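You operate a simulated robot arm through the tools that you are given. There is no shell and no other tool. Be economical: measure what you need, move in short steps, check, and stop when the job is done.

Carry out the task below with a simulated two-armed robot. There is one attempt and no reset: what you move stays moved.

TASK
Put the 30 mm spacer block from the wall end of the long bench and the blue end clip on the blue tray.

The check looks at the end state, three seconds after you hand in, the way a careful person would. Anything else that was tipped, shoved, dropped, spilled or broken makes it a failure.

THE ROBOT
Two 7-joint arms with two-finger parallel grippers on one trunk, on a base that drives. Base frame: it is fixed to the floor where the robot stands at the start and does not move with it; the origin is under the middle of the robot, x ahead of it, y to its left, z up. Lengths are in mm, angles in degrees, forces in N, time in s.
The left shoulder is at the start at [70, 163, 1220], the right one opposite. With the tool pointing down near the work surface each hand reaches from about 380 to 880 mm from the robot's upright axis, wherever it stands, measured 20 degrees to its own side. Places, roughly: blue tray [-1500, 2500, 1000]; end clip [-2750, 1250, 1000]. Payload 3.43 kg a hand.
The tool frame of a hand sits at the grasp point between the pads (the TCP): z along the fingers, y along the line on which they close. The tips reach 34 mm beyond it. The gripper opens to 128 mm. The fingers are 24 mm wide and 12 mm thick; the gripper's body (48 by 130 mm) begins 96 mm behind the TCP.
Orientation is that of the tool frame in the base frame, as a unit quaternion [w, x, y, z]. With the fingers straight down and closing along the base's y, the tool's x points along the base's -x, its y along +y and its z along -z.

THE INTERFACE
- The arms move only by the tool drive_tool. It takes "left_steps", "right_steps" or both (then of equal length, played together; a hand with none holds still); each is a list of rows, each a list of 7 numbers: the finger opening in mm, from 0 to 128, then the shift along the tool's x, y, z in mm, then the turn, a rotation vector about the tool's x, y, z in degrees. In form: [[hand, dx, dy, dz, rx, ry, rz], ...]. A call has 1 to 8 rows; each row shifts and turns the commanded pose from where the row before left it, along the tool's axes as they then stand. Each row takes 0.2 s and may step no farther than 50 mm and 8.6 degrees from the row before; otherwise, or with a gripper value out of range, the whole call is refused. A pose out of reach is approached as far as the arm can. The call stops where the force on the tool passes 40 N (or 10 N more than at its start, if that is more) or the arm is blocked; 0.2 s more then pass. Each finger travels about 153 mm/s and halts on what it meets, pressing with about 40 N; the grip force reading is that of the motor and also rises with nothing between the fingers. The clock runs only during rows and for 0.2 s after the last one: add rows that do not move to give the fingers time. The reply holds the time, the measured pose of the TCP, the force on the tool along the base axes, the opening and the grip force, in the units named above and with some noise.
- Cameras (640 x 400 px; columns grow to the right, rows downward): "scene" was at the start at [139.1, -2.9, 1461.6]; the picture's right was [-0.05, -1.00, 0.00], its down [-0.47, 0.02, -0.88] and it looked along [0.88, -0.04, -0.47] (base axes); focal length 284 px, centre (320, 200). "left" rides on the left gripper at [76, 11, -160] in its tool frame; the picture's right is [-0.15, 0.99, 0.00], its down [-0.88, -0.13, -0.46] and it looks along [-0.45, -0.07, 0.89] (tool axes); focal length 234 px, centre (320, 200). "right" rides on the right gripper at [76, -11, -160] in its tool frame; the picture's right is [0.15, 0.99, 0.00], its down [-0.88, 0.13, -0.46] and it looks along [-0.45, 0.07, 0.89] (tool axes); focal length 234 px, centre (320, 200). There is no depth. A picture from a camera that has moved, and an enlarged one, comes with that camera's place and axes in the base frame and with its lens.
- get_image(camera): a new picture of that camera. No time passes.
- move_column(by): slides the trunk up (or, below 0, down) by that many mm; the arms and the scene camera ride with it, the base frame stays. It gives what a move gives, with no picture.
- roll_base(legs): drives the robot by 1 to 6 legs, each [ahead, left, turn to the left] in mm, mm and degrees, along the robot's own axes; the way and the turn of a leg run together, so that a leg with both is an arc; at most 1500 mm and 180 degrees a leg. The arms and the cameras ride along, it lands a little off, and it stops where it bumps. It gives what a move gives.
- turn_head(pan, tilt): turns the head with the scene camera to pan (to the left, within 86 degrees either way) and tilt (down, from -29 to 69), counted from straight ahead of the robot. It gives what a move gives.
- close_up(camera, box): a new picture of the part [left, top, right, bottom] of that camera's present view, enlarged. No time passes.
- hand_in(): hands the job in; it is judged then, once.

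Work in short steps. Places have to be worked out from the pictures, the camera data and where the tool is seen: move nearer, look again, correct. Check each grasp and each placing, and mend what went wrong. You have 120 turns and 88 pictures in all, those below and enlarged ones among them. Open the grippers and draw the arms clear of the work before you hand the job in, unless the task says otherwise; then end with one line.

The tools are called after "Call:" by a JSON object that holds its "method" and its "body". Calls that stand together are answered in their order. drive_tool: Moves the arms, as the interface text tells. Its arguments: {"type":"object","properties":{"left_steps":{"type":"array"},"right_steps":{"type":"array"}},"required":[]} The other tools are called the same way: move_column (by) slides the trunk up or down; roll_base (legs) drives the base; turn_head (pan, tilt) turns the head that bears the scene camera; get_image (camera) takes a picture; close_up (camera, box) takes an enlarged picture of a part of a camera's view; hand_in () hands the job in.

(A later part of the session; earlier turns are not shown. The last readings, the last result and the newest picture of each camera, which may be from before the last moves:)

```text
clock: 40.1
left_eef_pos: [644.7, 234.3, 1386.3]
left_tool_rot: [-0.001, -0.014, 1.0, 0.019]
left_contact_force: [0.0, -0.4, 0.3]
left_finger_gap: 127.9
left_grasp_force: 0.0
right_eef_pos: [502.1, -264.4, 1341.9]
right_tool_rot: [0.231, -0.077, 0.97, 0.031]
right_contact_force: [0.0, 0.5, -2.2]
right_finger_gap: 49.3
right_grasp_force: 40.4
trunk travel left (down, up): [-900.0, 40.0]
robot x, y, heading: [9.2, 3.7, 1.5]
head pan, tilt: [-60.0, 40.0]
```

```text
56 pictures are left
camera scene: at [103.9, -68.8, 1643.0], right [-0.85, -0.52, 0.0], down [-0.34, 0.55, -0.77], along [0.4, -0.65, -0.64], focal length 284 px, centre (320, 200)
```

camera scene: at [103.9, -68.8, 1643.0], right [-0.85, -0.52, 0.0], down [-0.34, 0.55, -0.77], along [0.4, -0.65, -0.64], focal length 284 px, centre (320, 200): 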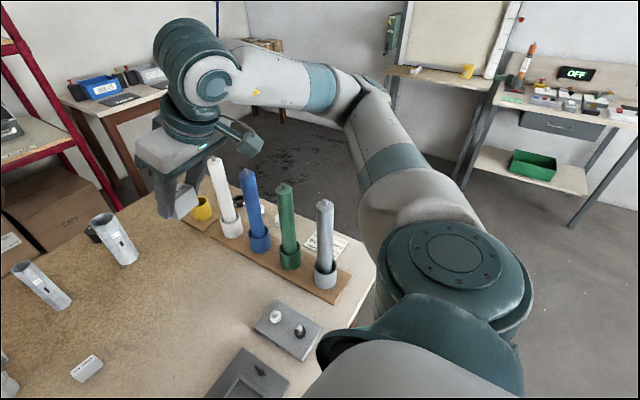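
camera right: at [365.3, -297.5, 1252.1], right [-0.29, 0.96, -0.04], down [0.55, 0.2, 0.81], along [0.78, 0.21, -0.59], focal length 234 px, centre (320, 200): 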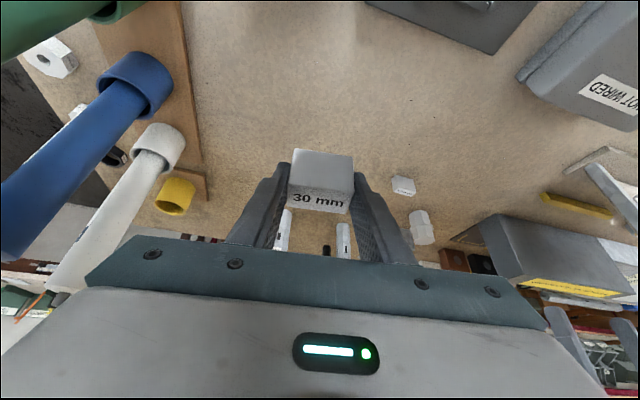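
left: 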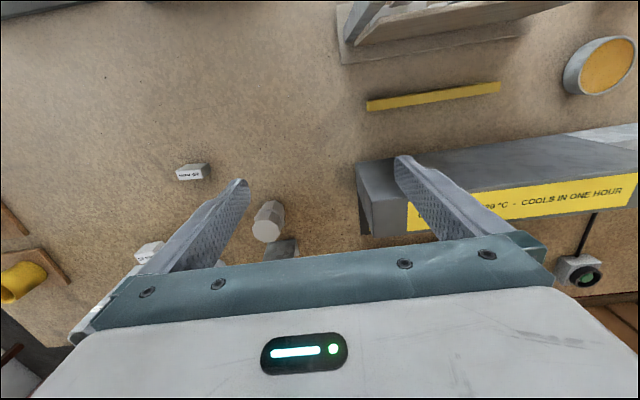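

All four rods are standing and the block is still held. With the arms high, I back away from the bench a little and turn left to survey the room behind.

Call:
{"method": "roll_base", "body": {"legs": [[-250, 0, 0], [0, 0, 45]]}}

Call:
{"method": "turn_head", "body": {"pan": 80, "tilt": 25}}

Call:
{"method": "get_image", "body": {"camera": "scene"}}

Call:
{"method": "turn_head", "body": {"pan": 30, "tilt": 20}}

Call:
{"method": "get_image", "body": {"camera": "scene"}}

```text
clock: 44.0
left_eef_pos: [42.2, 607.7, 1388.0]
left_tool_rot: [-0.007, -0.398, 0.917, 0.017]
left_contact_force: [0.2, -0.5, -0.3]
left_finger_gap: 128.0
left_grasp_force: 0.0
right_eef_pos: [297.0, 157.3, 1341.1]
right_tool_rot: [0.199, -0.444, 0.865, 0.118]
right_contact_force: [-0.2, 0.5, -1.2]
right_finger_gap: 49.4
right_grasp_force: 40.3
trunk travel left (down, up): [-900.0, 40.0]
robot x, y, heading: [-238.8, -3.4, 47.0]
head pan, tilt: [-60.0, 40.0]
```

```text
clock: 46.2
left_eef_pos: [42.0, 608.0, 1386.8]
left_tool_rot: [-0.008, -0.398, 0.917, 0.017]
left_contact_force: [0.1, -1.0, -1.0]
left_finger_gap: 127.7
left_grasp_force: 0.1
right_eef_pos: [297.4, 157.0, 1341.5]
right_tool_rot: [0.201, -0.444, 0.865, 0.117]
right_contact_force: [0.6, 0.2, -1.9]
right_finger_gap: 49.3
right_grasp_force: 40.3
trunk travel left (down, up): [-900.0, 40.0]
robot x, y, heading: [-236.7, -3.3, 47.1]
head pan, tilt: [80.0, 25.0]
```

```text
55 pictures are left
camera scene: at [-260.9, 105.6, 1666.5], right [0.8, 0.6, 0.0], down [0.25, -0.34, -0.91], along [-0.54, 0.72, -0.42], focal length 284 px, centre (320, 200)
```

scene: 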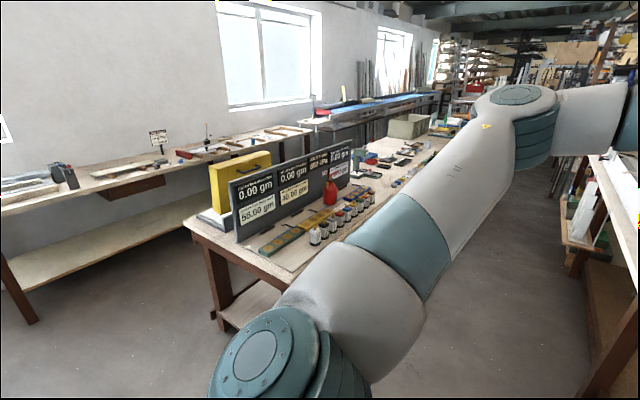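

```text
clock: 47.4
left_eef_pos: [42.2, 607.3, 1387.7]
left_tool_rot: [-0.007, -0.398, 0.917, 0.017]
left_contact_force: [-0.6, 0.0, 0.3]
left_finger_gap: 128.1
left_grasp_force: 0.1
right_eef_pos: [296.0, 156.2, 1341.2]
right_tool_rot: [0.2, -0.444, 0.865, 0.118]
right_contact_force: [0.6, 0.6, -2.6]
right_finger_gap: 49.5
right_grasp_force: 39.9
trunk travel left (down, up): [-900.0, 40.0]
robot x, y, heading: [-240.5, -3.5, 46.9]
head pan, tilt: [30.0, 20.0]
```

```text
54 pictures are left
camera scene: at [-184.6, 122.7, 1674.5], right [0.97, -0.23, 0.0], down [-0.08, -0.33, -0.94], along [0.21, 0.92, -0.34], focal length 284 px, centre (320, 200)
```

scene: 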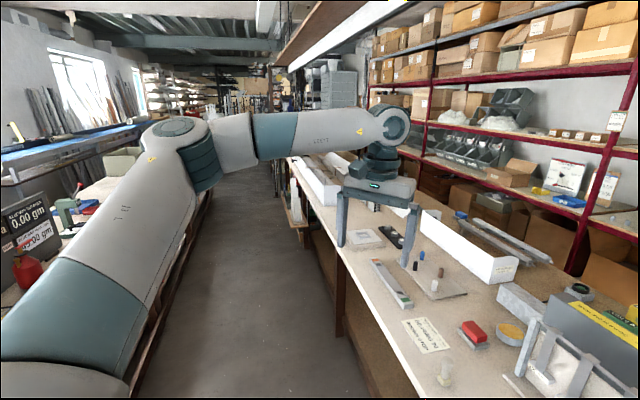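

Bench 2 with the blue tray lies at x about -1800 to -750, starting at y about 750, and a third bench stands along the window wall with its front edge at x about -2760. The aisle between them reaches both tray and clip, so I drive round the near end of bench 2.

Call:
{"method": "roll_base", "body": {"legs": [[0, 0, 133], [1000, 0, 0], [600, 0, 0]]}}

Call:
{"method": "turn_head", "body": {"pan": -45, "tilt": 25}}

Call:
{"method": "get_image", "body": {"camera": "scene"}}

```text
clock: 61.0
left_eef_pos: [-2475.2, -187.0, 1388.4]
left_tool_rot: [0.019, 1.0, -0.008, -0.001]
left_contact_force: [0.6, 0.3, -0.2]
left_finger_gap: 128.1
left_grasp_force: 0.0
right_eef_pos: [-2310.9, 305.6, 1341.6]
right_tool_rot: [0.025, 0.971, 0.055, -0.231]
right_contact_force: [0.2, -0.5, -1.8]
right_finger_gap: 49.1
right_grasp_force: 40.2
trunk travel left (down, up): [-900.0, 40.0]
robot x, y, heading: [-1835.8, 18.4, 178.9]
head pan, tilt: [30.0, 20.0]
```

```text
clock: 62.5
left_eef_pos: [-2475.7, -186.5, 1387.7]
left_tool_rot: [0.019, 1.0, -0.008, 0.0]
left_contact_force: [0.4, -0.5, -0.4]
left_finger_gap: 128.1
left_grasp_force: 0.1
right_eef_pos: [-2312.9, 305.9, 1341.6]
right_tool_rot: [0.026, 0.971, 0.054, -0.231]
right_contact_force: [0.0, -0.9, -1.3]
right_finger_gap: 49.0
right_grasp_force: 39.8
trunk travel left (down, up): [-900.0, 40.0]
robot x, y, heading: [-1829.1, 21.0, 179.1]
head pan, tilt: [-45.0, 25.0]
```

```text
53 pictures are left
camera scene: at [-1950.7, 87.5, 1666.4], right [0.72, 0.7, 0.0], down [0.29, -0.3, -0.91], along [-0.63, 0.65, -0.42], focal length 284 px, centre (320, 200)
```

scene: 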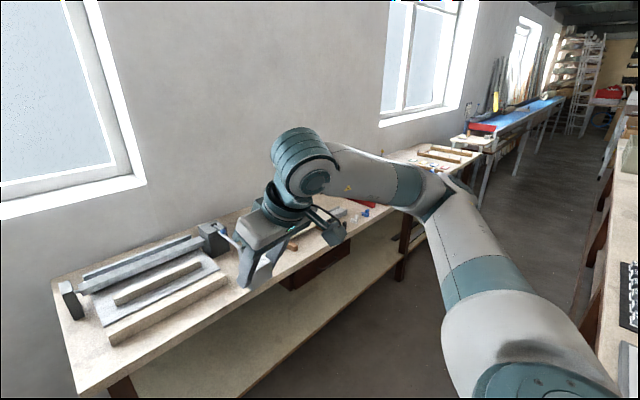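

The window-wall bench carries a small blue item near [-2816, 1370], likely the clip, and the aisle is centred around x = -2170. I move to that line and turn to face along the aisle.

Call:
{"method": "roll_base", "body": {"legs": [[330, 0, 0], [0, 0, -89]]}}

Call:
{"method": "turn_head", "body": {"pan": 0, "tilt": 35}}

Call:
{"method": "get_image", "body": {"camera": "scene"}}

```text
clock: 68.5
left_eef_pos: [-2386.6, 661.9, 1386.8]
left_tool_rot: [0.013, 0.71, -0.704, -0.014]
left_contact_force: [-0.1, -0.2, 0.0]
left_finger_gap: 127.8
left_grasp_force: 0.1
right_eef_pos: [-1889.3, 510.0, 1341.6]
right_tool_rot: [-0.142, 0.733, -0.639, -0.182]
right_contact_force: [-0.2, -1.0, -1.7]
right_finger_gap: 49.4
right_grasp_force: 39.3
trunk travel left (down, up): [-900.0, 40.0]
robot x, y, heading: [-2161.1, 23.0, 90.5]
head pan, tilt: [-45.0, 25.0]
```

```text
clock: 69.6
left_eef_pos: [-2385.1, 660.9, 1386.7]
left_tool_rot: [0.014, 0.71, -0.703, -0.014]
left_contact_force: [0.3, 0.7, 0.4]
left_finger_gap: 127.8
left_grasp_force: 0.1
right_eef_pos: [-1889.5, 509.6, 1341.5]
right_tool_rot: [-0.143, 0.733, -0.639, -0.183]
right_contact_force: [0.2, 0.7, -2.3]
right_finger_gap: 49.5
right_grasp_force: 40.1
trunk travel left (down, up): [-900.0, 40.0]
robot x, y, heading: [-2164.4, 24.1, 90.7]
head pan, tilt: [0.0, 35.0]
```

```text
52 pictures are left
camera scene: at [-2167.7, 163.8, 1650.7], right [1.0, 0.01, 0.0], down [0.0, -0.57, -0.82], along [-0.01, 0.82, -0.57], focal length 284 px, centre (320, 200)
```

scene: 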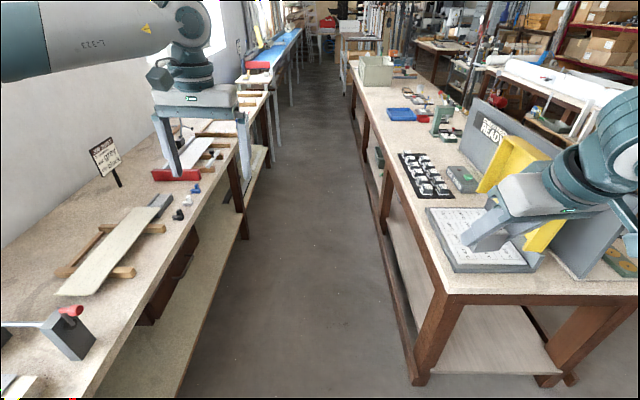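

Now the aisle is clear: bench edges at x about -2700 and -1750, the blue tray near [-1495, 2560] and small clips near [-2820, 1390]. I enlarge both.

Call:
{"method": "close_up", "body": {"camera": "scene", "box": [140, 140, 260, 230]}}

Call:
{"method": "close_up", "body": {"camera": "scene", "box": [340, 60, 500, 160]}}

```text
4.44 times, centred on (200, 185) of scene
camera zoom: at [-2167.7, 163.8, 1650.7], right [1.0, 0.01, 0.0], down [0.0, -0.57, -0.82], along [-0.01, 0.82, -0.57], focal length 1263 px, centre (853, 267)
```

zoom: 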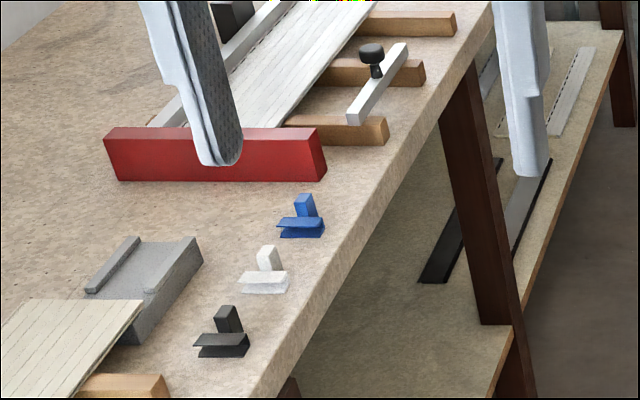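

```text
4.00 times, centred on (420, 110) of scene
camera zoom: at [-2167.7, 163.8, 1650.7], right [1.0, 0.01, 0.0], down [0.0, -0.57, -0.82], along [-0.01, 0.82, -0.57], focal length 1137 px, centre (-80, 560)
```

zoom: 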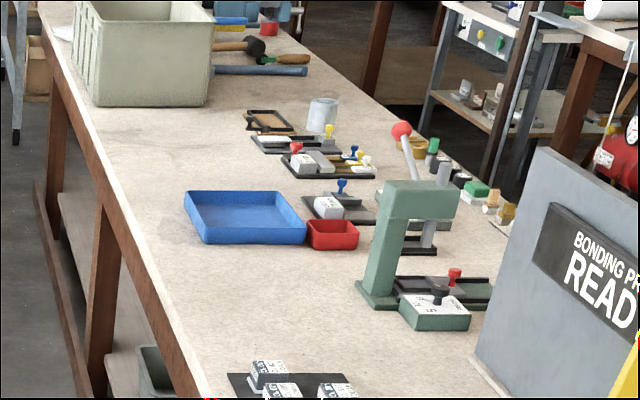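

The blue clip, with white and black ones next to it, is at about [-2803, 1348], and the tray is empty. I drive up the aisle and turn to face the clip bench.

Call:
{"method": "roll_base", "body": {"legs": [[0, 130, 0], [1485, 0, 0], [0, 0, 89.5]]}}

Call:
{"method": "turn_head", "body": {"pan": 10, "tilt": 45}}

Call:
{"method": "get_image", "body": {"camera": "scene"}}

Call:
{"method": "get_image", "body": {"camera": "left"}}

```text
clock: 81.5
left_eef_pos: [-2946.1, 1284.1, 1386.5]
left_tool_rot: [0.019, 1.0, -0.006, 0.0]
left_contact_force: [0.5, 0.2, -0.5]
left_finger_gap: 128.3
left_grasp_force: 0.1
right_eef_pos: [-2782.8, 1778.4, 1341.4]
right_tool_rot: [0.026, 0.971, 0.056, -0.231]
right_contact_force: [-0.1, 0.6, -1.3]
right_finger_gap: 49.4
right_grasp_force: 40.4
trunk travel left (down, up): [-900.0, 40.0]
robot x, y, heading: [-2302.2, 1488.5, 179.4]
head pan, tilt: [0.0, 35.0]
```

```text
clock: 82.2
left_eef_pos: [-2945.5, 1284.1, 1387.8]
left_tool_rot: [0.019, 1.0, -0.008, -0.001]
left_contact_force: [0.7, 0.5, -0.6]
left_finger_gap: 127.9
left_grasp_force: 0.0
right_eef_pos: [-2781.9, 1777.0, 1341.8]
right_tool_rot: [0.027, 0.971, 0.056, -0.231]
right_contact_force: [0.1, 0.9, -2.3]
right_finger_gap: 49.5
right_grasp_force: 40.2
trunk travel left (down, up): [-900.0, 40.0]
robot x, y, heading: [-2305.5, 1492.7, 179.2]
head pan, tilt: [10.0, 45.0]
```

```text
49 pictures are left
camera scene: at [-2436.2, 1480.3, 1635.9], right [-0.16, 0.99, 0.0], down [0.7, 0.11, -0.71], along [-0.7, -0.11, -0.71], focal length 284 px, centre (320, 200)
```

scene: 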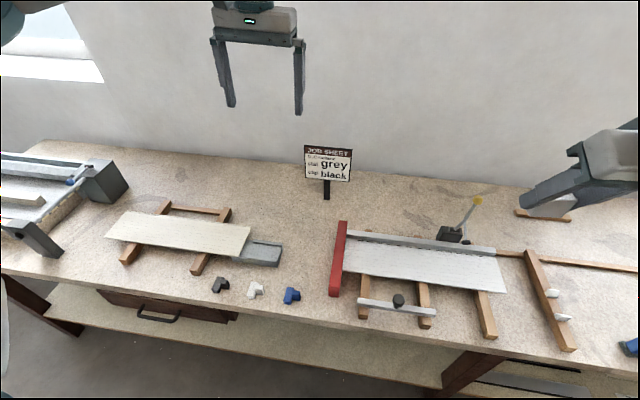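

```text
48 pictures are left
camera left: at [-2870.2, 1277.6, 1548.2], right [-0.16, -0.99, 0.04], down [-0.88, 0.16, 0.45], along [-0.45, 0.04, -0.89], focal length 234 px, centre (320, 200)
```

left: 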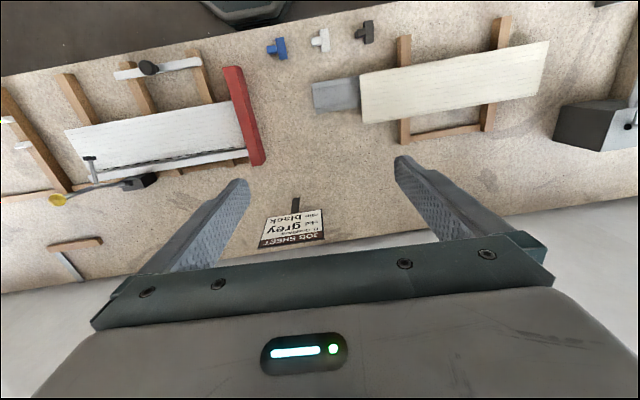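

The blue clip is at about [-2790, 1344]. I level the left tool and bring it down over the clip for a close look.

Call:
{"method": "drive_tool", "body": {"left_steps": [[128, 20.6, -7.5, 34.7, 2.2, 0, 0], [128, 20.6, -7.5, 34.7, 0, 0, 0], [128, 20.6, -7.5, 34.7, 0, 0, 0], [128, 20.6, -7.5, 34.7, 0, 0, 0], [128, 20.6, -7.5, 34.7, 0, 0, 0], [128, 20.6, -7.5, 34.7, 0, 0, 0], [128, 20.6, -7.5, 34.7, 0, 0, 0], [128, 20.6, -7.5, 34.7, 0, 0, 0]]}}

Call:
{"method": "get_image", "body": {"camera": "left"}}

Call:
{"method": "close_up", "body": {"camera": "left", "box": [260, 80, 420, 180]}}

Call:
{"method": "close_up", "body": {"camera": "scene", "box": [240, 260, 320, 320]}}

```text
clock: 84.0
left_eef_pos: [-2779.9, 1340.0, 1108.3]
left_tool_rot: [-0.001, 1.0, -0.006, -0.001]
left_contact_force: [0.6, -0.2, 0.1]
left_finger_gap: 127.8
left_grasp_force: 0.0
right_eef_pos: [-2782.9, 1776.4, 1341.4]
right_tool_rot: [0.025, 0.971, 0.055, -0.23]
right_contact_force: [0.5, -0.3, -1.9]
right_finger_gap: 49.4
right_grasp_force: 40.0
trunk travel left (down, up): [-900.0, 40.0]
robot x, y, heading: [-2303.9, 1487.3, 179.2]
head pan, tilt: [10.0, 45.0]
```

```text
47 pictures are left
camera left: at [-2704.6, 1328.1, 1269.5], right [-0.16, -0.99, 0.0], down [-0.88, 0.14, 0.46], along [-0.45, 0.07, -0.89], focal length 234 px, centre (320, 200)
```

left: 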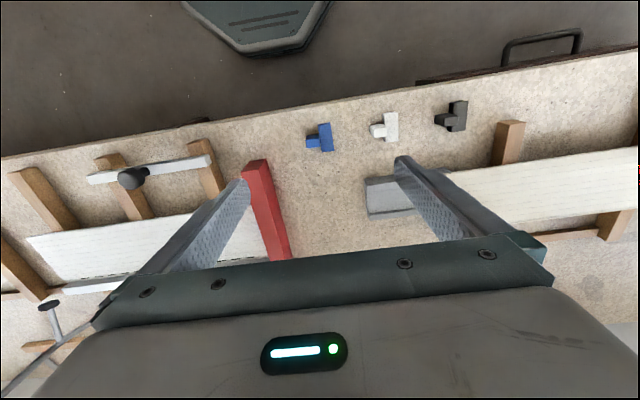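

```text
4.00 times, centred on (340, 130) of left
camera zoom: at [-2704.6, 1328.1, 1269.5], right [-0.16, -0.99, 0.0], down [-0.88, 0.14, 0.46], along [-0.45, 0.07, -0.89], focal length 937 px, centre (240, 480)
```

zoom: 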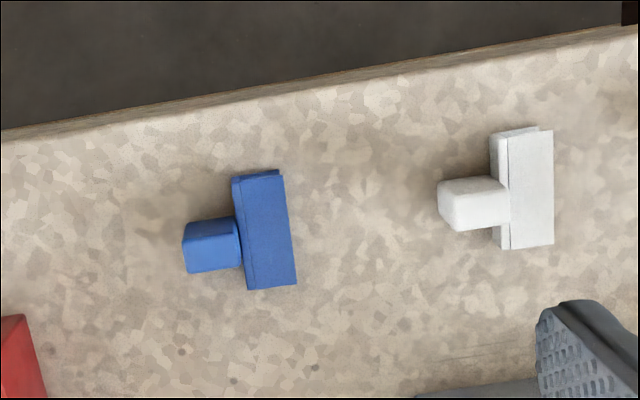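

```text
6.67 times, centred on (280, 290) of scene
camera zoom: at [-2436.2, 1480.1, 1635.9], right [-0.16, 0.99, 0.0], down [0.7, 0.11, -0.71], along [-0.7, -0.11, -0.71], focal length 1895 px, centre (587, -400)
```

zoom: 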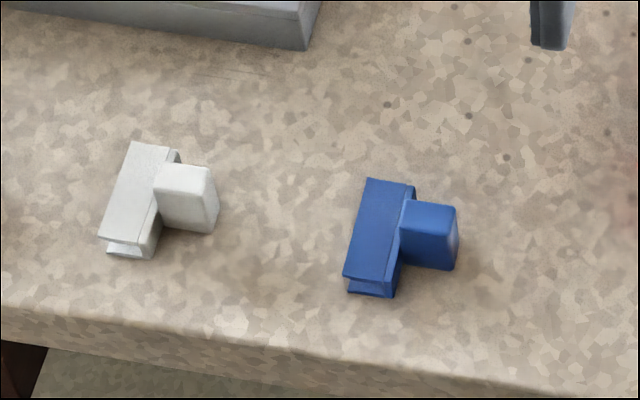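

The blue clip is a bar about 43 mm long along x, centred near [-2787, 1330], with a stem towards +y. I'll grip the bar by its ends, so I turn the left hand 88° to close along x and lower a little.

Call:
{"method": "drive_tool", "body": {"left_steps": [[128, 0, 0, 0, 0, 0, -8], [128, 0, 0, 0, 0, 0, -8], [128, 0, 0, 0, 0, 0, -8], [128, 0, 0, 0, 0, 0, -8], [128, 0, 0, 0, 0, 0, -8], [128, 0, 0, 0, 0, 0, -8], [128, 0, 0, 0, 0, 0, -8], [128, 0, 0, 0, 0, 0, -8]]}}

Call:
{"method": "drive_tool", "body": {"left_steps": [[100, 0, 0, 0, 0, 0, -8], [80, 0, 0, 0, 0, 0, -8], [80, 0, 0, 0, 0, 0, -7.6], [80, -5, -3.3, 30, 0, 0, 0], [80, -5, -3.2, 28, 0, 0, 0], [80, 0, 0, 0, 0, 0, 0]]}}

Call:
{"method": "get_image", "body": {"camera": "left"}}

Call:
{"method": "close_up", "body": {"camera": "left", "box": [240, 70, 400, 170]}}

```text
clock: 85.8
left_eef_pos: [-2780.2, 1340.4, 1109.4]
left_tool_rot: [0.0, 0.851, 0.526, -0.001]
left_contact_force: [1.1, 0.1, 0.0]
left_finger_gap: 127.8
left_grasp_force: 0.0
right_eef_pos: [-2783.7, 1775.6, 1342.2]
right_tool_rot: [0.026, 0.971, 0.055, -0.231]
right_contact_force: [1.2, -0.3, -2.1]
right_finger_gap: 49.5
right_grasp_force: 40.1
trunk travel left (down, up): [-900.0, 40.0]
robot x, y, heading: [-2300.7, 1496.1, 179.1]
head pan, tilt: [10.0, 45.0]
```

```text
clock: 87.2
left_eef_pos: [-2787.5, 1332.1, 1051.5]
left_tool_rot: [-0.001, 0.726, 0.688, 0.0]
left_contact_force: [1.0, 0.5, -1.4]
left_finger_gap: 79.9
left_grasp_force: 0.1
right_eef_pos: [-2784.0, 1776.8, 1341.6]
right_tool_rot: [0.027, 0.971, 0.056, -0.231]
right_contact_force: [0.0, 0.1, -0.2]
right_finger_gap: 49.2
right_grasp_force: 39.5
trunk travel left (down, up): [-900.0, 40.0]
robot x, y, heading: [-2304.1, 1490.3, 179.5]
head pan, tilt: [10.0, 45.0]
```

```text
44 pictures are left
camera left: at [-2772.8, 1407.0, 1212.3], right [0.98, -0.2, 0.0], down [-0.18, -0.87, 0.46], along [-0.09, -0.45, -0.89], focal length 234 px, centre (320, 200)
```

left: 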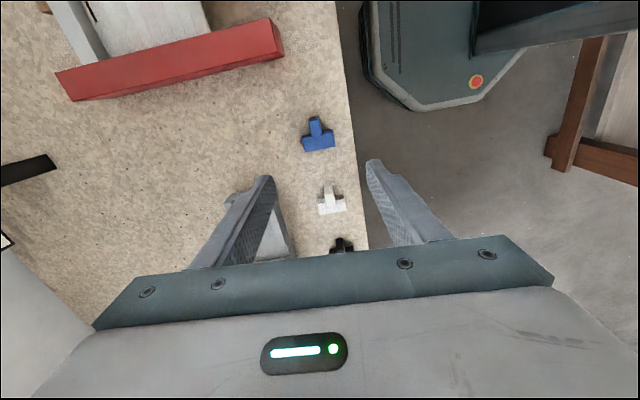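

```text
4.00 times, centred on (320, 120) of left
camera zoom: at [-2772.8, 1407.0, 1212.3], right [0.98, -0.2, 0.0], down [-0.18, -0.87, 0.46], along [-0.09, -0.45, -0.89], focal length 937 px, centre (320, 520)
```

zoom: 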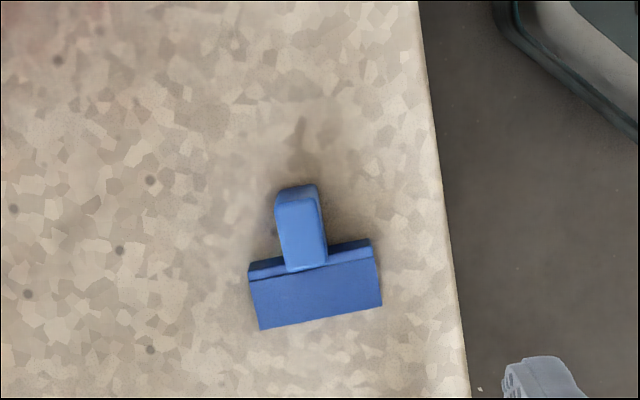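

The bar's top is at z about 885, centred at [-2789, 1329] and aligned with x. I trim the yaw and descend to TCP z about 908.

Call:
{"method": "drive_tool", "body": {"left_steps": [[80, -2.9, -1.6, 30, 0, 0, -2.4], [80, 0, 0, 35, 0, 0, 0], [80, 0, 0, 35, 0, 0, 0], [80, 0, 0, 25, 0, 0, 0], [80, 0, 0, 18, 0, 0, 0], [80, 0, 0, 0, 0, 0, 0]]}}

Call:
{"method": "get_image", "body": {"camera": "left"}}

Call:
{"method": "close_up", "body": {"camera": "scene", "box": [240, 260, 320, 320]}}

```text
clock: 88.7
left_eef_pos: [-2789.5, 1328.5, 908.0]
left_tool_rot: [0.0, 0.712, 0.702, 0.0]
left_contact_force: [0.0, 0.0, -0.1]
left_finger_gap: 80.1
left_grasp_force: 0.1
right_eef_pos: [-2782.9, 1776.5, 1342.2]
right_tool_rot: [0.026, 0.971, 0.056, -0.231]
right_contact_force: [1.3, 0.5, -1.5]
right_finger_gap: 49.1
right_grasp_force: 39.9
trunk travel left (down, up): [-900.0, 40.0]
robot x, y, heading: [-2304.4, 1490.9, 179.5]
head pan, tilt: [10.0, 45.0]
```

```text
42 pictures are left
camera left: at [-2776.9, 1403.7, 1069.0], right [0.99, -0.16, 0.0], down [-0.14, -0.88, 0.46], along [-0.07, -0.45, -0.89], focal length 234 px, centre (320, 200)
```

left: 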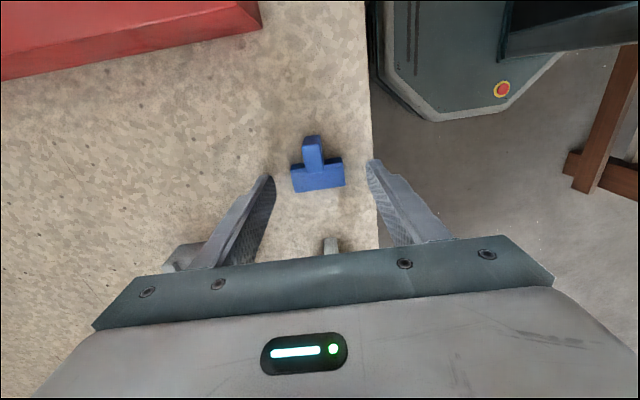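

```text
6.67 times, centred on (280, 290) of scene
camera zoom: at [-2436.1, 1480.4, 1635.9], right [-0.16, 0.99, 0.0], down [0.7, 0.11, -0.71], along [-0.7, -0.11, -0.71], focal length 1895 px, centre (587, -400)
```

zoom: 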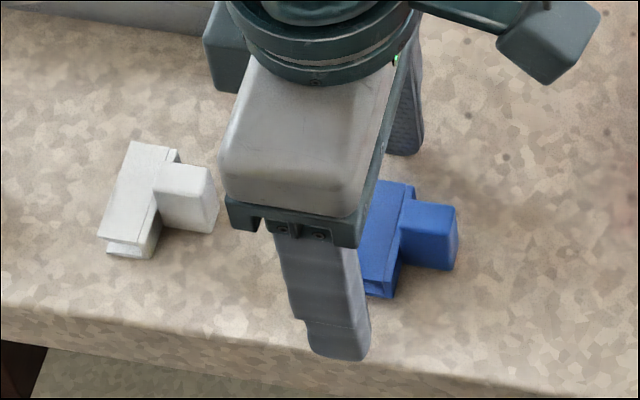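

The bar is centred between the fingers. I go down 3 mm more, watching the force, and close.

Call:
{"method": "drive_tool", "body": {"left_steps": [[80, 0, 0, 1.5, 0, 0, 0], [80, 0, 0, 1.5, 0, 0, 0], [80, 0, 0, 0, 0, 0, 0]]}}

Call:
{"method": "drive_tool", "body": {"left_steps": [[70, 0, 0, 0, 0, 0, 0], [60, 0, 0, 0, 0, 0, 0], [50, 0, 0, 0, 0, 0, 0], [40, 0, 0, 0, 0, 0, 0], [20, 0, 0, 0, 0, 0, 0], [0, 0, 0, 0, 0, 0, 0], [0, 0, 0, 0, 0, 0, 0]]}}

Call:
{"method": "get_image", "body": {"camera": "left"}}

```text
clock: 89.5
left_eef_pos: [-2787.9, 1326.8, 905.5]
left_tool_rot: [0.0, 0.711, 0.703, 0.001]
left_contact_force: [-0.6, 0.0, 0.1]
left_finger_gap: 79.7
left_grasp_force: 0.0
right_eef_pos: [-2783.0, 1775.7, 1342.1]
right_tool_rot: [0.026, 0.971, 0.056, -0.23]
right_contact_force: [-0.5, 0.7, -1.1]
right_finger_gap: 49.1
right_grasp_force: 40.3
trunk travel left (down, up): [-900.0, 40.0]
robot x, y, heading: [-2301.9, 1492.9, 179.5]
head pan, tilt: [10.0, 45.0]
```

```text
clock: 91.0
left_eef_pos: [-2788.3, 1328.6, 905.7]
left_tool_rot: [0.001, 0.712, 0.703, 0.0]
left_contact_force: [-0.7, -1.2, 0.1]
left_finger_gap: 42.7
left_grasp_force: 39.9
right_eef_pos: [-2783.9, 1776.6, 1341.1]
right_tool_rot: [0.025, 0.971, 0.056, -0.231]
right_contact_force: [0.1, -0.8, -0.9]
right_finger_gap: 49.1
right_grasp_force: 39.6
trunk travel left (down, up): [-900.0, 40.0]
robot x, y, heading: [-2303.6, 1488.8, 179.3]
head pan, tilt: [10.0, 45.0]
```

```text
40 pictures are left
camera left: at [-2777.1, 1403.3, 1066.0], right [0.99, -0.16, 0.0], down [-0.14, -0.88, 0.46], along [-0.07, -0.45, -0.89], focal length 234 px, centre (320, 200)
```

left: 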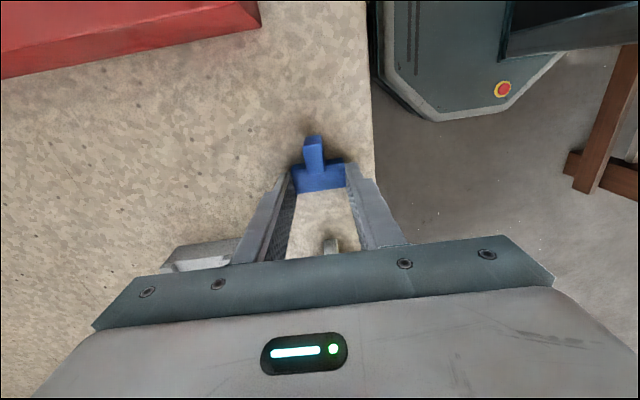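

The bar is held by its ends at 42.7 mm. I lift slowly and check.

Call:
{"method": "drive_tool", "body": {"left_steps": [[0, 0, 0, -2, 0, 0, 0], [0, 0, 0, -4, 0, 0, 0], [0, 0, 0, -6, 0, 0, 0], [0, 0, 0, -8, 0, 0, 0], [0, 0, 0, -10, 0, 0, 0], [0, 0, 0, -10, 0, 0, 0], [0, 0, 0, -10, 0, 0, 0], [0, 0, 0, -10, 0, 0, 0]]}}

Call:
{"method": "get_image", "body": {"camera": "left"}}

```text
clock: 92.8
left_eef_pos: [-2789.4, 1328.5, 966.2]
left_tool_rot: [0.0, 0.712, 0.702, -0.001]
left_contact_force: [-0.7, 0.0, -0.5]
left_finger_gap: 42.7
left_grasp_force: 40.0
right_eef_pos: [-2782.8, 1777.7, 1341.2]
right_tool_rot: [0.026, 0.971, 0.055, -0.231]
right_contact_force: [0.1, -0.9, -1.0]
right_finger_gap: 49.2
right_grasp_force: 39.8
trunk travel left (down, up): [-900.0, 40.0]
robot x, y, heading: [-2305.7, 1489.7, 179.1]
head pan, tilt: [10.0, 45.0]
```

```text
39 pictures are left
camera left: at [-2776.8, 1403.5, 1126.1], right [0.99, -0.16, 0.0], down [-0.14, -0.88, 0.46], along [-0.07, -0.45, -0.89], focal length 234 px, centre (320, 200)
```

left: 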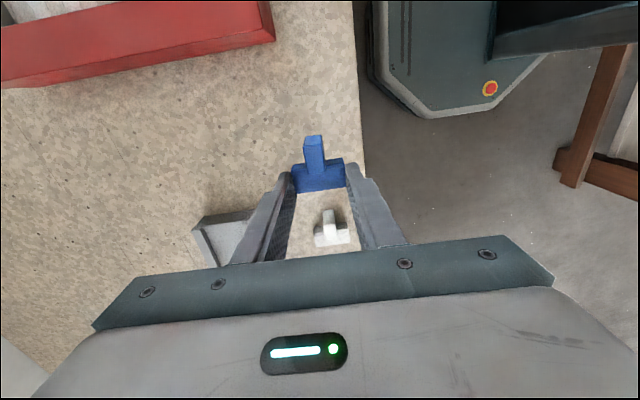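

The blue clip is lifted and the white one is untouched. I raise the left hand to transport height.

Call:
{"method": "drive_tool", "body": {"left_steps": [[0, 0, 0, -15, 0, 0, 0], [0, 0, 0, -20, 0, 0, 0], [0, 0, 0, -25, 0, 0, 0], [0, 0, 0, -25, 0, 0, 0], [0, 0, 0, -25, 0, 0, 0], [0, 0, 0, -25, 0, 0, 0], [0, 0, 0, -25, 0, 0, 0], [0, 0, 0, -25, 0, 0, 0]]}}

Call:
{"method": "drive_tool", "body": {"left_steps": [[0, 0, 0, -25, 0, 0, 0], [0, 0, 0, -25, 0, 0, 0], [0, 0, 0, -25, 0, 0, 0], [0, 0, 0, -25, 0, 0, 0], [0, 0, 0, -25, 0, 0, 0], [0, 0, 0, -25, 0, 0, 0], [0, 0, 0, -20, 0, 0, 0], [0, 0, 0, -10, 0, 0, 0]]}}

Call:
{"method": "get_image", "body": {"camera": "scene"}}

```text
clock: 94.7
left_eef_pos: [-2788.2, 1328.1, 1151.3]
left_tool_rot: [0.0, 0.711, 0.703, 0.0]
left_contact_force: [-0.6, 1.0, -0.8]
left_finger_gap: 42.5
left_grasp_force: 40.7
right_eef_pos: [-2782.7, 1776.4, 1341.4]
right_tool_rot: [0.026, 0.971, 0.055, -0.231]
right_contact_force: [0.5, -0.1, -1.5]
right_finger_gap: 49.3
right_grasp_force: 40.0
trunk travel left (down, up): [-900.0, 40.0]
robot x, y, heading: [-2301.9, 1492.2, 179.1]
head pan, tilt: [10.0, 45.0]
```

```text
clock: 96.5
left_eef_pos: [-2788.2, 1327.9, 1330.3]
left_tool_rot: [-0.001, 0.712, 0.702, -0.001]
left_contact_force: [-0.4, 0.1, 0.7]
left_finger_gap: 42.9
left_grasp_force: 40.3
right_eef_pos: [-2782.3, 1776.5, 1341.4]
right_tool_rot: [0.026, 0.971, 0.056, -0.231]
right_contact_force: [0.2, 0.6, -1.9]
right_finger_gap: 49.1
right_grasp_force: 39.9
trunk travel left (down, up): [-900.0, 40.0]
robot x, y, heading: [-2302.3, 1490.0, 179.3]
head pan, tilt: [10.0, 45.0]
```

```text
38 pictures are left
camera scene: at [-2436.1, 1480.5, 1635.8], right [-0.16, 0.99, 0.0], down [0.7, 0.11, -0.71], along [-0.7, -0.11, -0.71], focal length 284 px, centre (320, 200)
```

scene: 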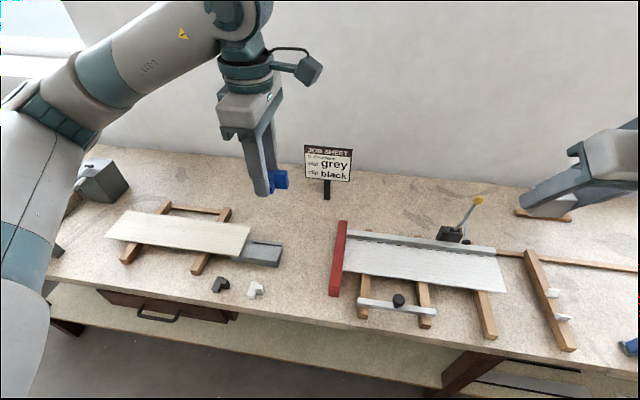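

Both items are held. I turn along the aisle, drive up to the blue tray and face it.

Call:
{"method": "roll_base", "body": {"legs": [[0, 0, -89.3], [1010, 0, 0], [0, -140, 0], [0, 0, -90]]}}

Call:
{"method": "turn_head", "body": {"pan": 0, "tilt": 45}}

Call:
{"method": "get_image", "body": {"camera": "scene"}}

```text
clock: 110.2
left_eef_pos: [-1655.3, 2650.0, 1330.7]
left_tool_rot: [0.001, -0.696, 0.718, 0.0]
left_contact_force: [-0.2, -0.3, -0.2]
left_finger_gap: 43.0
left_grasp_force: 40.0
right_eef_pos: [-1667.3, 2203.7, 1341.7]
right_tool_rot: [0.23, -0.047, 0.972, 0.024]
right_contact_force: [0.1, -0.2, -0.9]
right_finger_gap: 49.4
right_grasp_force: 40.2
trunk travel left (down, up): [-900.0, 40.0]
robot x, y, heading: [-2143.6, 2498.6, -1.9]
head pan, tilt: [10.0, 45.0]
```

```text
clock: 111.0
left_eef_pos: [-1655.2, 2649.9, 1330.3]
left_tool_rot: [-0.001, -0.697, 0.717, 0.0]
left_contact_force: [0.7, -0.2, -0.6]
left_finger_gap: 42.6
left_grasp_force: 39.5
right_eef_pos: [-1668.0, 2202.1, 1341.2]
right_tool_rot: [0.231, -0.047, 0.972, 0.024]
right_contact_force: [0.2, -0.1, -1.0]
right_finger_gap: 49.5
right_grasp_force: 39.7
trunk travel left (down, up): [-900.0, 40.0]
robot x, y, heading: [-2144.1, 2495.9, -1.9]
head pan, tilt: [0.0, 45.0]
```

```text
37 pictures are left
camera scene: at [-2014.3, 2492.8, 1635.9], right [-0.03, -1.0, 0.0], down [-0.71, 0.02, -0.71], along [0.71, -0.02, -0.71], focal length 284 px, centre (320, 200)
```

scene: 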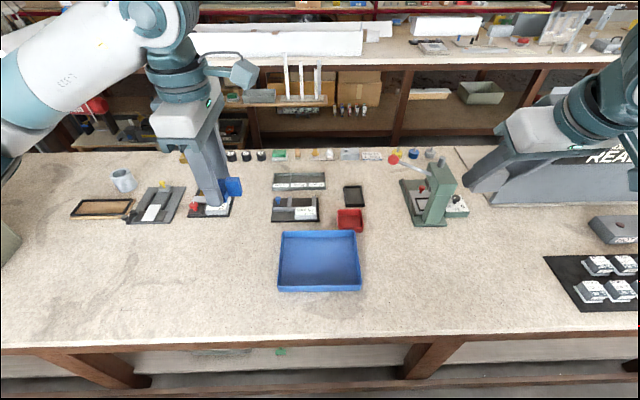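

The tray spans about x -1613 to -1424 and y 2359 to 2602 and is empty. I move the left hand over its left half, then lower the clip in steps.

Call:
{"method": "drive_tool", "body": {"left_steps": [[0, 14, -20, 0, 0, 0, 0], [0, 17, -24, 0, 0, 0, 0], [0, 17, -24, 0, 0, 0, 0], [0, 17, -24, 0, 0, 0, 0], [0, 17, -24, 10, 0, 0, 0], [0, 17, -24, 20, 0, 0, 0], [0, 0, 0, 30, 0, 0, 0], [0, 0, 0, 30, 0, 0, 0]]}}

Call:
{"method": "drive_tool", "body": {"left_steps": [[0, 0, 0, 30, 0, 0, 0], [0, 0, 0, 30, 0, 0, 0], [0, 0, 0, 30, 0, 0, 0], [0, 0, 0, 30, 0, 0, 0], [0, 0, 0, 30, 0, 0, 0], [0, 0, 0, 30, 0, 0, 0], [0, 0, 0, 30, 0, 0, 0], [0, 0, 0, 20, 0, 0, 0]]}}

Call:
{"method": "get_image", "body": {"camera": "left"}}

Call:
{"method": "get_image", "body": {"camera": "scene"}}

```text
clock: 112.8
left_eef_pos: [-1517.9, 2548.9, 1240.1]
left_tool_rot: [0.0, -0.696, 0.718, 0.0]
left_contact_force: [-0.7, -0.4, 0.3]
left_finger_gap: 42.8
left_grasp_force: 40.2
right_eef_pos: [-1668.3, 2203.4, 1341.7]
right_tool_rot: [0.23, -0.048, 0.972, 0.024]
right_contact_force: [0.8, 0.1, -1.4]
right_finger_gap: 49.3
right_grasp_force: 40.5
trunk travel left (down, up): [-900.0, 40.0]
robot x, y, heading: [-2141.5, 2494.8, -1.7]
head pan, tilt: [0.0, 45.0]
```

```text
clock: 114.6
left_eef_pos: [-1519.1, 2547.8, 1010.3]
left_tool_rot: [-0.001, -0.696, 0.718, 0.0]
left_contact_force: [-0.6, -0.3, 0.5]
left_finger_gap: 42.8
left_grasp_force: 39.5
right_eef_pos: [-1668.1, 2202.8, 1341.9]
right_tool_rot: [0.231, -0.047, 0.972, 0.025]
right_contact_force: [0.4, -0.2, -1.9]
right_finger_gap: 49.5
right_grasp_force: 39.9
trunk travel left (down, up): [-900.0, 40.0]
robot x, y, heading: [-2139.4, 2496.6, -1.7]
head pan, tilt: [0.0, 45.0]
```

```text
36 pictures are left
camera left: at [-1532.9, 2471.2, 1170.4], right [-0.98, 0.18, 0.0], down [0.16, 0.88, 0.46], along [0.08, 0.45, -0.89], focal length 234 px, centre (320, 200)
```

left: 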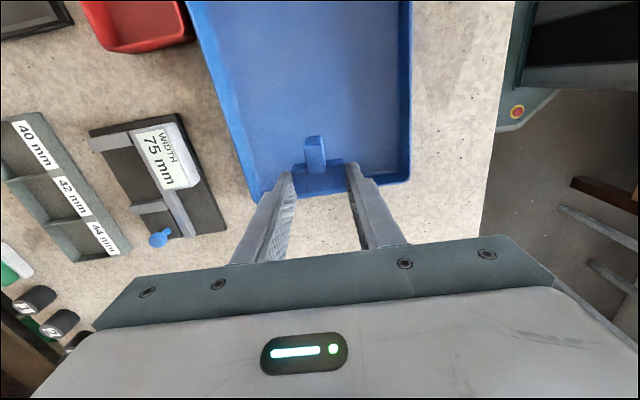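

```text
35 pictures are left
camera scene: at [-2013.9, 2492.9, 1635.9], right [-0.03, -1.0, 0.0], down [-0.71, 0.02, -0.71], along [0.71, -0.02, -0.71], focal length 284 px, centre (320, 200)
```

scene: 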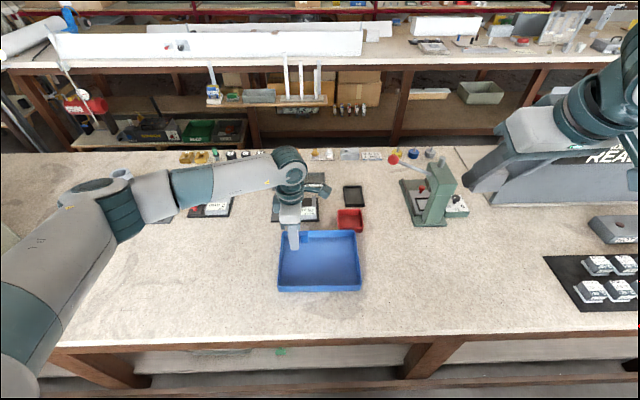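

The clip hangs over the tray's left part with good margins to the walls. I lower it gently towards the floor.

Call:
{"method": "drive_tool", "body": {"left_steps": [[0, 5, 0, 20, 0, 0, 0], [0, 5, 0, 20, 0, 0, 0], [0, 0, 0, 20, 0, 0, 0], [0, 0, 0, 15, 0, 0, 0], [0, 0, 0, 8, 0, 0, 0], [0, 0, 0, 4, 0, 0, 0], [0, 0, 0, 0, 0, 0, 0]]}}

Call:
{"method": "drive_tool", "body": {"left_steps": [[0, 0, 0, 2, 0, 0, 0], [0, 0, 0, 2, 0, 0, 0], [0, 0, 0, 1, 0, 0, 0], [0, 0, 0, 0, 0, 0, 0]]}}

Call:
{"method": "close_up", "body": {"camera": "left", "box": [220, 90, 420, 215]}}

```text
clock: 116.2
left_eef_pos: [-1519.3, 2537.2, 923.4]
left_tool_rot: [0.0, -0.696, 0.718, 0.0]
left_contact_force: [0.4, -0.6, -0.1]
left_finger_gap: 42.7
left_grasp_force: 40.5
right_eef_pos: [-1668.1, 2202.0, 1340.7]
right_tool_rot: [0.231, -0.048, 0.971, 0.024]
right_contact_force: [-0.3, 0.2, -1.7]
right_finger_gap: 49.6
right_grasp_force: 39.9
trunk travel left (down, up): [-900.0, 40.0]
robot x, y, heading: [-2144.7, 2496.3, -1.7]
head pan, tilt: [0.0, 45.0]
```

```text
clock: 117.2
left_eef_pos: [-1519.2, 2538.3, 918.7]
left_tool_rot: [0.0, -0.697, 0.717, -0.001]
left_contact_force: [-0.3, 0.8, -0.6]
left_finger_gap: 42.7
left_grasp_force: 40.2
right_eef_pos: [-1667.5, 2201.9, 1340.6]
right_tool_rot: [0.231, -0.047, 0.972, 0.024]
right_contact_force: [0.8, 0.2, -2.0]
right_finger_gap: 49.6
right_grasp_force: 39.7
trunk travel left (down, up): [-900.0, 40.0]
robot x, y, heading: [-2144.6, 2495.6, -1.6]
head pan, tilt: [0.0, 45.0]
```

```text
3.20 times, centred on (320, 152) of left
camera zoom: at [-1533.4, 2461.7, 1079.2], right [-0.98, 0.18, 0.0], down [0.16, 0.88, 0.46], along [0.08, 0.45, -0.89], focal length 749 px, centre (320, 352)
```

zoom: 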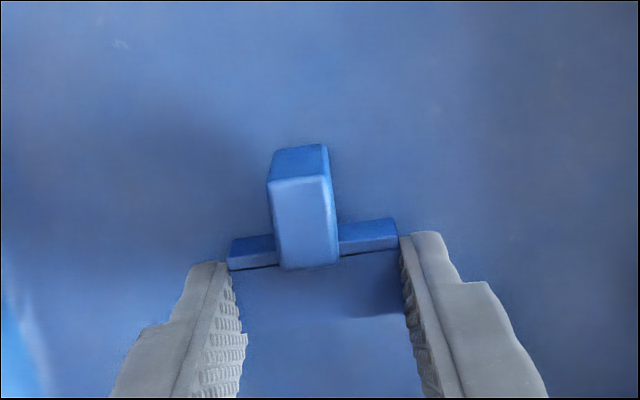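

There's no contact yet. I lower 2 mm at a time, reading the force.

Call:
{"method": "drive_tool", "body": {"left_steps": [[0, 0, 0, 2, 0, 0, 0], [0, 0, 0, 1.5, 0, 0, 0], [0, 0, 0, 0, 0, 0, 0]]}}

Call:
{"method": "drive_tool", "body": {"left_steps": [[0, 0, 0, 1.5, 0, 0, 0], [0, 0, 0, 1, 0, 0, 0], [0, 0, 0, 0, 0, 0, 0]]}}

Call:
{"method": "drive_tool", "body": {"left_steps": [[0, 0, 0, 1, 0, 0, 0], [0, 0, 0, 1, 0, 0, 0], [0, 0, 0, 0, 0, 0, 0]]}}

```text
clock: 118.0
left_eef_pos: [-1518.3, 2537.9, 915.9]
left_tool_rot: [-0.001, -0.696, 0.718, 0.0]
left_contact_force: [-0.5, -0.3, 0.7]
left_finger_gap: 43.1
left_grasp_force: 40.2
right_eef_pos: [-1668.1, 2202.4, 1342.5]
right_tool_rot: [0.231, -0.047, 0.972, 0.024]
right_contact_force: [0.2, 0.4, -0.9]
right_finger_gap: 49.2
right_grasp_force: 40.2
trunk travel left (down, up): [-900.0, 40.0]
robot x, y, heading: [-2140.9, 2497.8, -1.5]
head pan, tilt: [0.0, 45.0]
```

```text
clock: 118.8
left_eef_pos: [-1518.7, 2538.6, 912.7]
left_tool_rot: [0.0, -0.696, 0.718, 0.0]
left_contact_force: [0.3, -0.2, -0.4]
left_finger_gap: 42.4
left_grasp_force: 39.5
right_eef_pos: [-1667.8, 2202.2, 1341.2]
right_tool_rot: [0.231, -0.048, 0.972, 0.024]
right_contact_force: [0.5, 0.0, -1.9]
right_finger_gap: 49.5
right_grasp_force: 39.9
trunk travel left (down, up): [-900.0, 40.0]
robot x, y, heading: [-2146.3, 2494.6, -1.6]
head pan, tilt: [0.0, 45.0]
```

```text
clock: 119.6
left_eef_pos: [-1518.6, 2538.1, 910.8]
left_tool_rot: [0.0, -0.697, 0.717, 0.0]
left_contact_force: [0.1, 0.6, -0.4]
left_finger_gap: 42.4
left_grasp_force: 39.7
right_eef_pos: [-1668.3, 2202.2, 1341.5]
right_tool_rot: [0.231, -0.048, 0.971, 0.024]
right_contact_force: [-0.2, 0.2, -1.8]
right_finger_gap: 49.4
right_grasp_force: 39.4
trunk travel left (down, up): [-900.0, 40.0]
robot x, y, heading: [-2146.0, 2495.1, -1.8]
head pan, tilt: [0.0, 45.0]
```

Still free, so I continue in 1 mm steps.

Call:
{"method": "drive_tool", "body": {"left_steps": [[0, 0, 0, 1, 0, 0, 0], [0, 0, 0, 1, 0, 0, 0], [0, 0, 0, 0, 0, 0, 0]]}}

Call:
{"method": "drive_tool", "body": {"left_steps": [[0, 0, 0, 1, 0, 0, 0], [0, 0, 0, 1, 0, 0, 0], [0, 0, 0, 0, 0, 0, 0]]}}

Call:
{"method": "close_up", "body": {"camera": "left", "box": [220, 90, 420, 215]}}

```text
clock: 120.4
left_eef_pos: [-1518.0, 2538.8, 909.3]
left_tool_rot: [0.0, -0.697, 0.717, 0.0]
left_contact_force: [0.1, 0.6, 2.1]
left_finger_gap: 42.7
left_grasp_force: 39.9
right_eef_pos: [-1667.8, 2202.4, 1341.7]
right_tool_rot: [0.231, -0.047, 0.972, 0.024]
right_contact_force: [-0.9, -0.1, -1.9]
right_finger_gap: 49.2
right_grasp_force: 39.7
trunk travel left (down, up): [-900.0, 40.0]
robot x, y, heading: [-2145.4, 2495.0, -1.7]
head pan, tilt: [0.0, 45.0]
```

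```text
clock: 121.2
left_eef_pos: [-1518.3, 2536.7, 908.2]
left_tool_rot: [0.002, -0.697, 0.717, -0.001]
left_contact_force: [1.2, 1.7, 16.4]
left_finger_gap: 43.1
left_grasp_force: 40.1
right_eef_pos: [-1669.7, 2202.8, 1342.8]
right_tool_rot: [0.231, -0.047, 0.971, 0.025]
right_contact_force: [-0.4, 0.9, -2.2]
right_finger_gap: 49.2
right_grasp_force: 40.0
trunk travel left (down, up): [-900.0, 40.0]
robot x, y, heading: [-2142.7, 2493.5, -1.5]
head pan, tilt: [0.0, 45.0]
```

```text
3.20 times, centred on (320, 152) of left
camera zoom: at [-1533.8, 2461.9, 1069.2], right [-0.98, 0.18, 0.0], down [0.15, 0.88, 0.46], along [0.08, 0.45, -0.89], focal length 749 px, centre (320, 352)
```

zoom: 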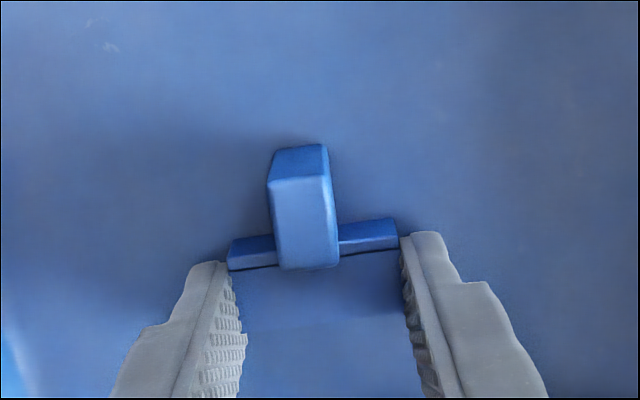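

Contact with the tray floor shows as 16 N, so I relieve 1.5 mm, open gently and rise.

Call:
{"method": "drive_tool", "body": {"left_steps": [[0, 0, 0, -1.5, 0, 0, 0], [44, 0, 0, 0, 0, 0, 0], [48, 0, 0, 0, 0, 0, 0], [56, 0, 0, 0, 0, 0, 0], [66, 0, 0, 0, 0, 0, 0], [74, 0, 0, 0, 0, 0, 0], [74, 0, 0, 0, 0, 0, 0]]}}

Call:
{"method": "drive_tool", "body": {"left_steps": [[74, 0, 0, -10, 0, 0, 0], [74, 0, 0, -20, 0, 0, 0], [74, 0, 0, -40, 0, 0, 0], [74, 0, 0, -45, 0, 0, 0], [74, 0, 0, -45, 0, 0, 0], [74, 0, 0, -45, 0, 0, 0], [74, 0, 0, -45, 0, 0, 0], [74, 0, 0, -45, 0, 0, 0]]}}

Call:
{"method": "get_image", "body": {"camera": "left"}}

```text
clock: 122.8
left_eef_pos: [-1519.5, 2537.9, 907.7]
left_tool_rot: [-0.001, -0.697, 0.717, 0.001]
left_contact_force: [-0.6, 0.2, 2.3]
left_finger_gap: 74.4
left_grasp_force: 0.2
right_eef_pos: [-1668.1, 2201.6, 1341.4]
right_tool_rot: [0.231, -0.048, 0.972, 0.024]
right_contact_force: [-0.3, -0.5, -1.5]
right_finger_gap: 49.6
right_grasp_force: 39.7
trunk travel left (down, up): [-900.0, 40.0]
robot x, y, heading: [-2143.2, 2495.6, -1.7]
head pan, tilt: [0.0, 45.0]
```

```text
clock: 124.6
left_eef_pos: [-1520.2, 2536.3, 1203.8]
left_tool_rot: [0.001, -0.696, 0.718, 0.0]
left_contact_force: [-0.4, 0.0, -0.1]
left_finger_gap: 73.8
left_grasp_force: 0.0
right_eef_pos: [-1669.9, 2202.2, 1341.9]
right_tool_rot: [0.23, -0.047, 0.972, 0.024]
right_contact_force: [0.1, 0.2, -2.4]
right_finger_gap: 49.4
right_grasp_force: 39.6
trunk travel left (down, up): [-900.0, 40.0]
robot x, y, heading: [-2144.0, 2492.9, -1.4]
head pan, tilt: [0.0, 45.0]
```

```text
32 pictures are left
camera left: at [-1534.1, 2460.7, 1363.7], right [-0.98, 0.18, 0.0], down [0.16, 0.88, 0.46], along [0.08, 0.45, -0.89], focal length 234 px, centre (320, 200)
```

left: 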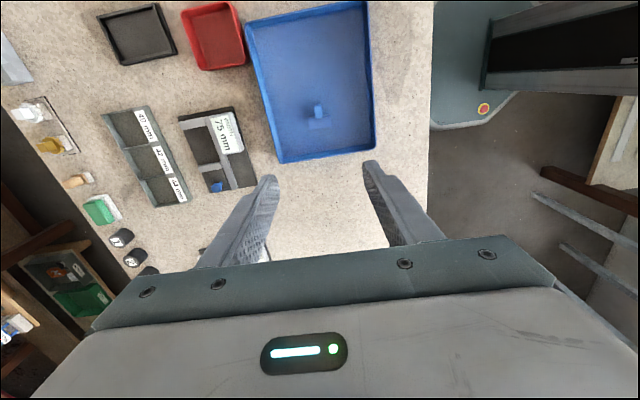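

The clip rests in the tray. I withdraw the left hand to the left and upwards, levelling the right tool back to its grasp tilt at the same time.

Call:
{"method": "drive_tool", "body": {"left_steps": [[74, -40, 0, -10, 0, 0, 0], [74, -40, 0, -10, 0, 0, 0], [74, -40, 0, -10, 0, 0, 0], [74, -40, 0, -10, 0, 0, 0], [74, -40, 0, -10, 0, 0, 0], [74, -20, 0, -10, 0, 0, 0]], "right_steps": [[0, 0, 0, 0, 1.4, 1.8, 0], [0, 0, 0, 0, 0, 0, 0], [0, 0, 0, 0, 0, 0, 0], [0, 0, 0, 0, 0, 0, 0], [0, 0, 0, 0, 0, 0, 0], [0, 0, 0, 0, 0, 0, 0]]}}

Call:
{"method": "get_image", "body": {"camera": "right"}}

```text
clock: 126.0
left_eef_pos: [-1513.3, 2757.8, 1262.1]
left_tool_rot: [0.0, -0.696, 0.718, 0.0]
left_contact_force: [-0.5, 0.3, -0.2]
left_finger_gap: 74.2
left_grasp_force: 0.0
right_eef_pos: [-1669.5, 2202.6, 1341.4]
right_tool_rot: [0.217, -0.045, 0.975, 0.012]
right_contact_force: [0.2, 0.2, -1.3]
right_finger_gap: 49.2
right_grasp_force: 40.1
trunk travel left (down, up): [-900.0, 40.0]
robot x, y, heading: [-2144.6, 2495.1, -1.5]
head pan, tilt: [0.0, 45.0]
```

```text
31 pictures are left
camera right: at [-1801.9, 2177.6, 1455.1], right [-0.22, 0.97, -0.06], down [0.59, 0.18, 0.79], along [0.77, 0.14, -0.62], focal length 234 px, centre (320, 200)
```

right: 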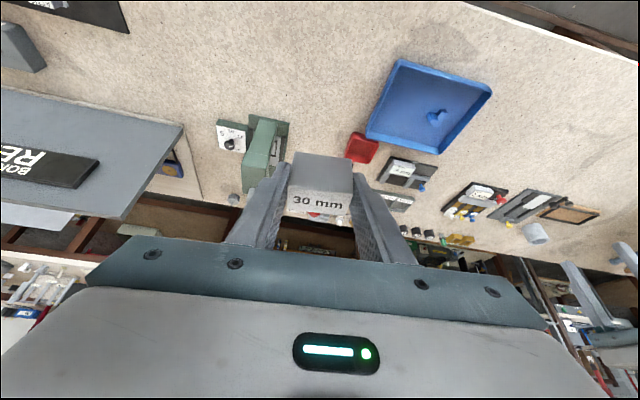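

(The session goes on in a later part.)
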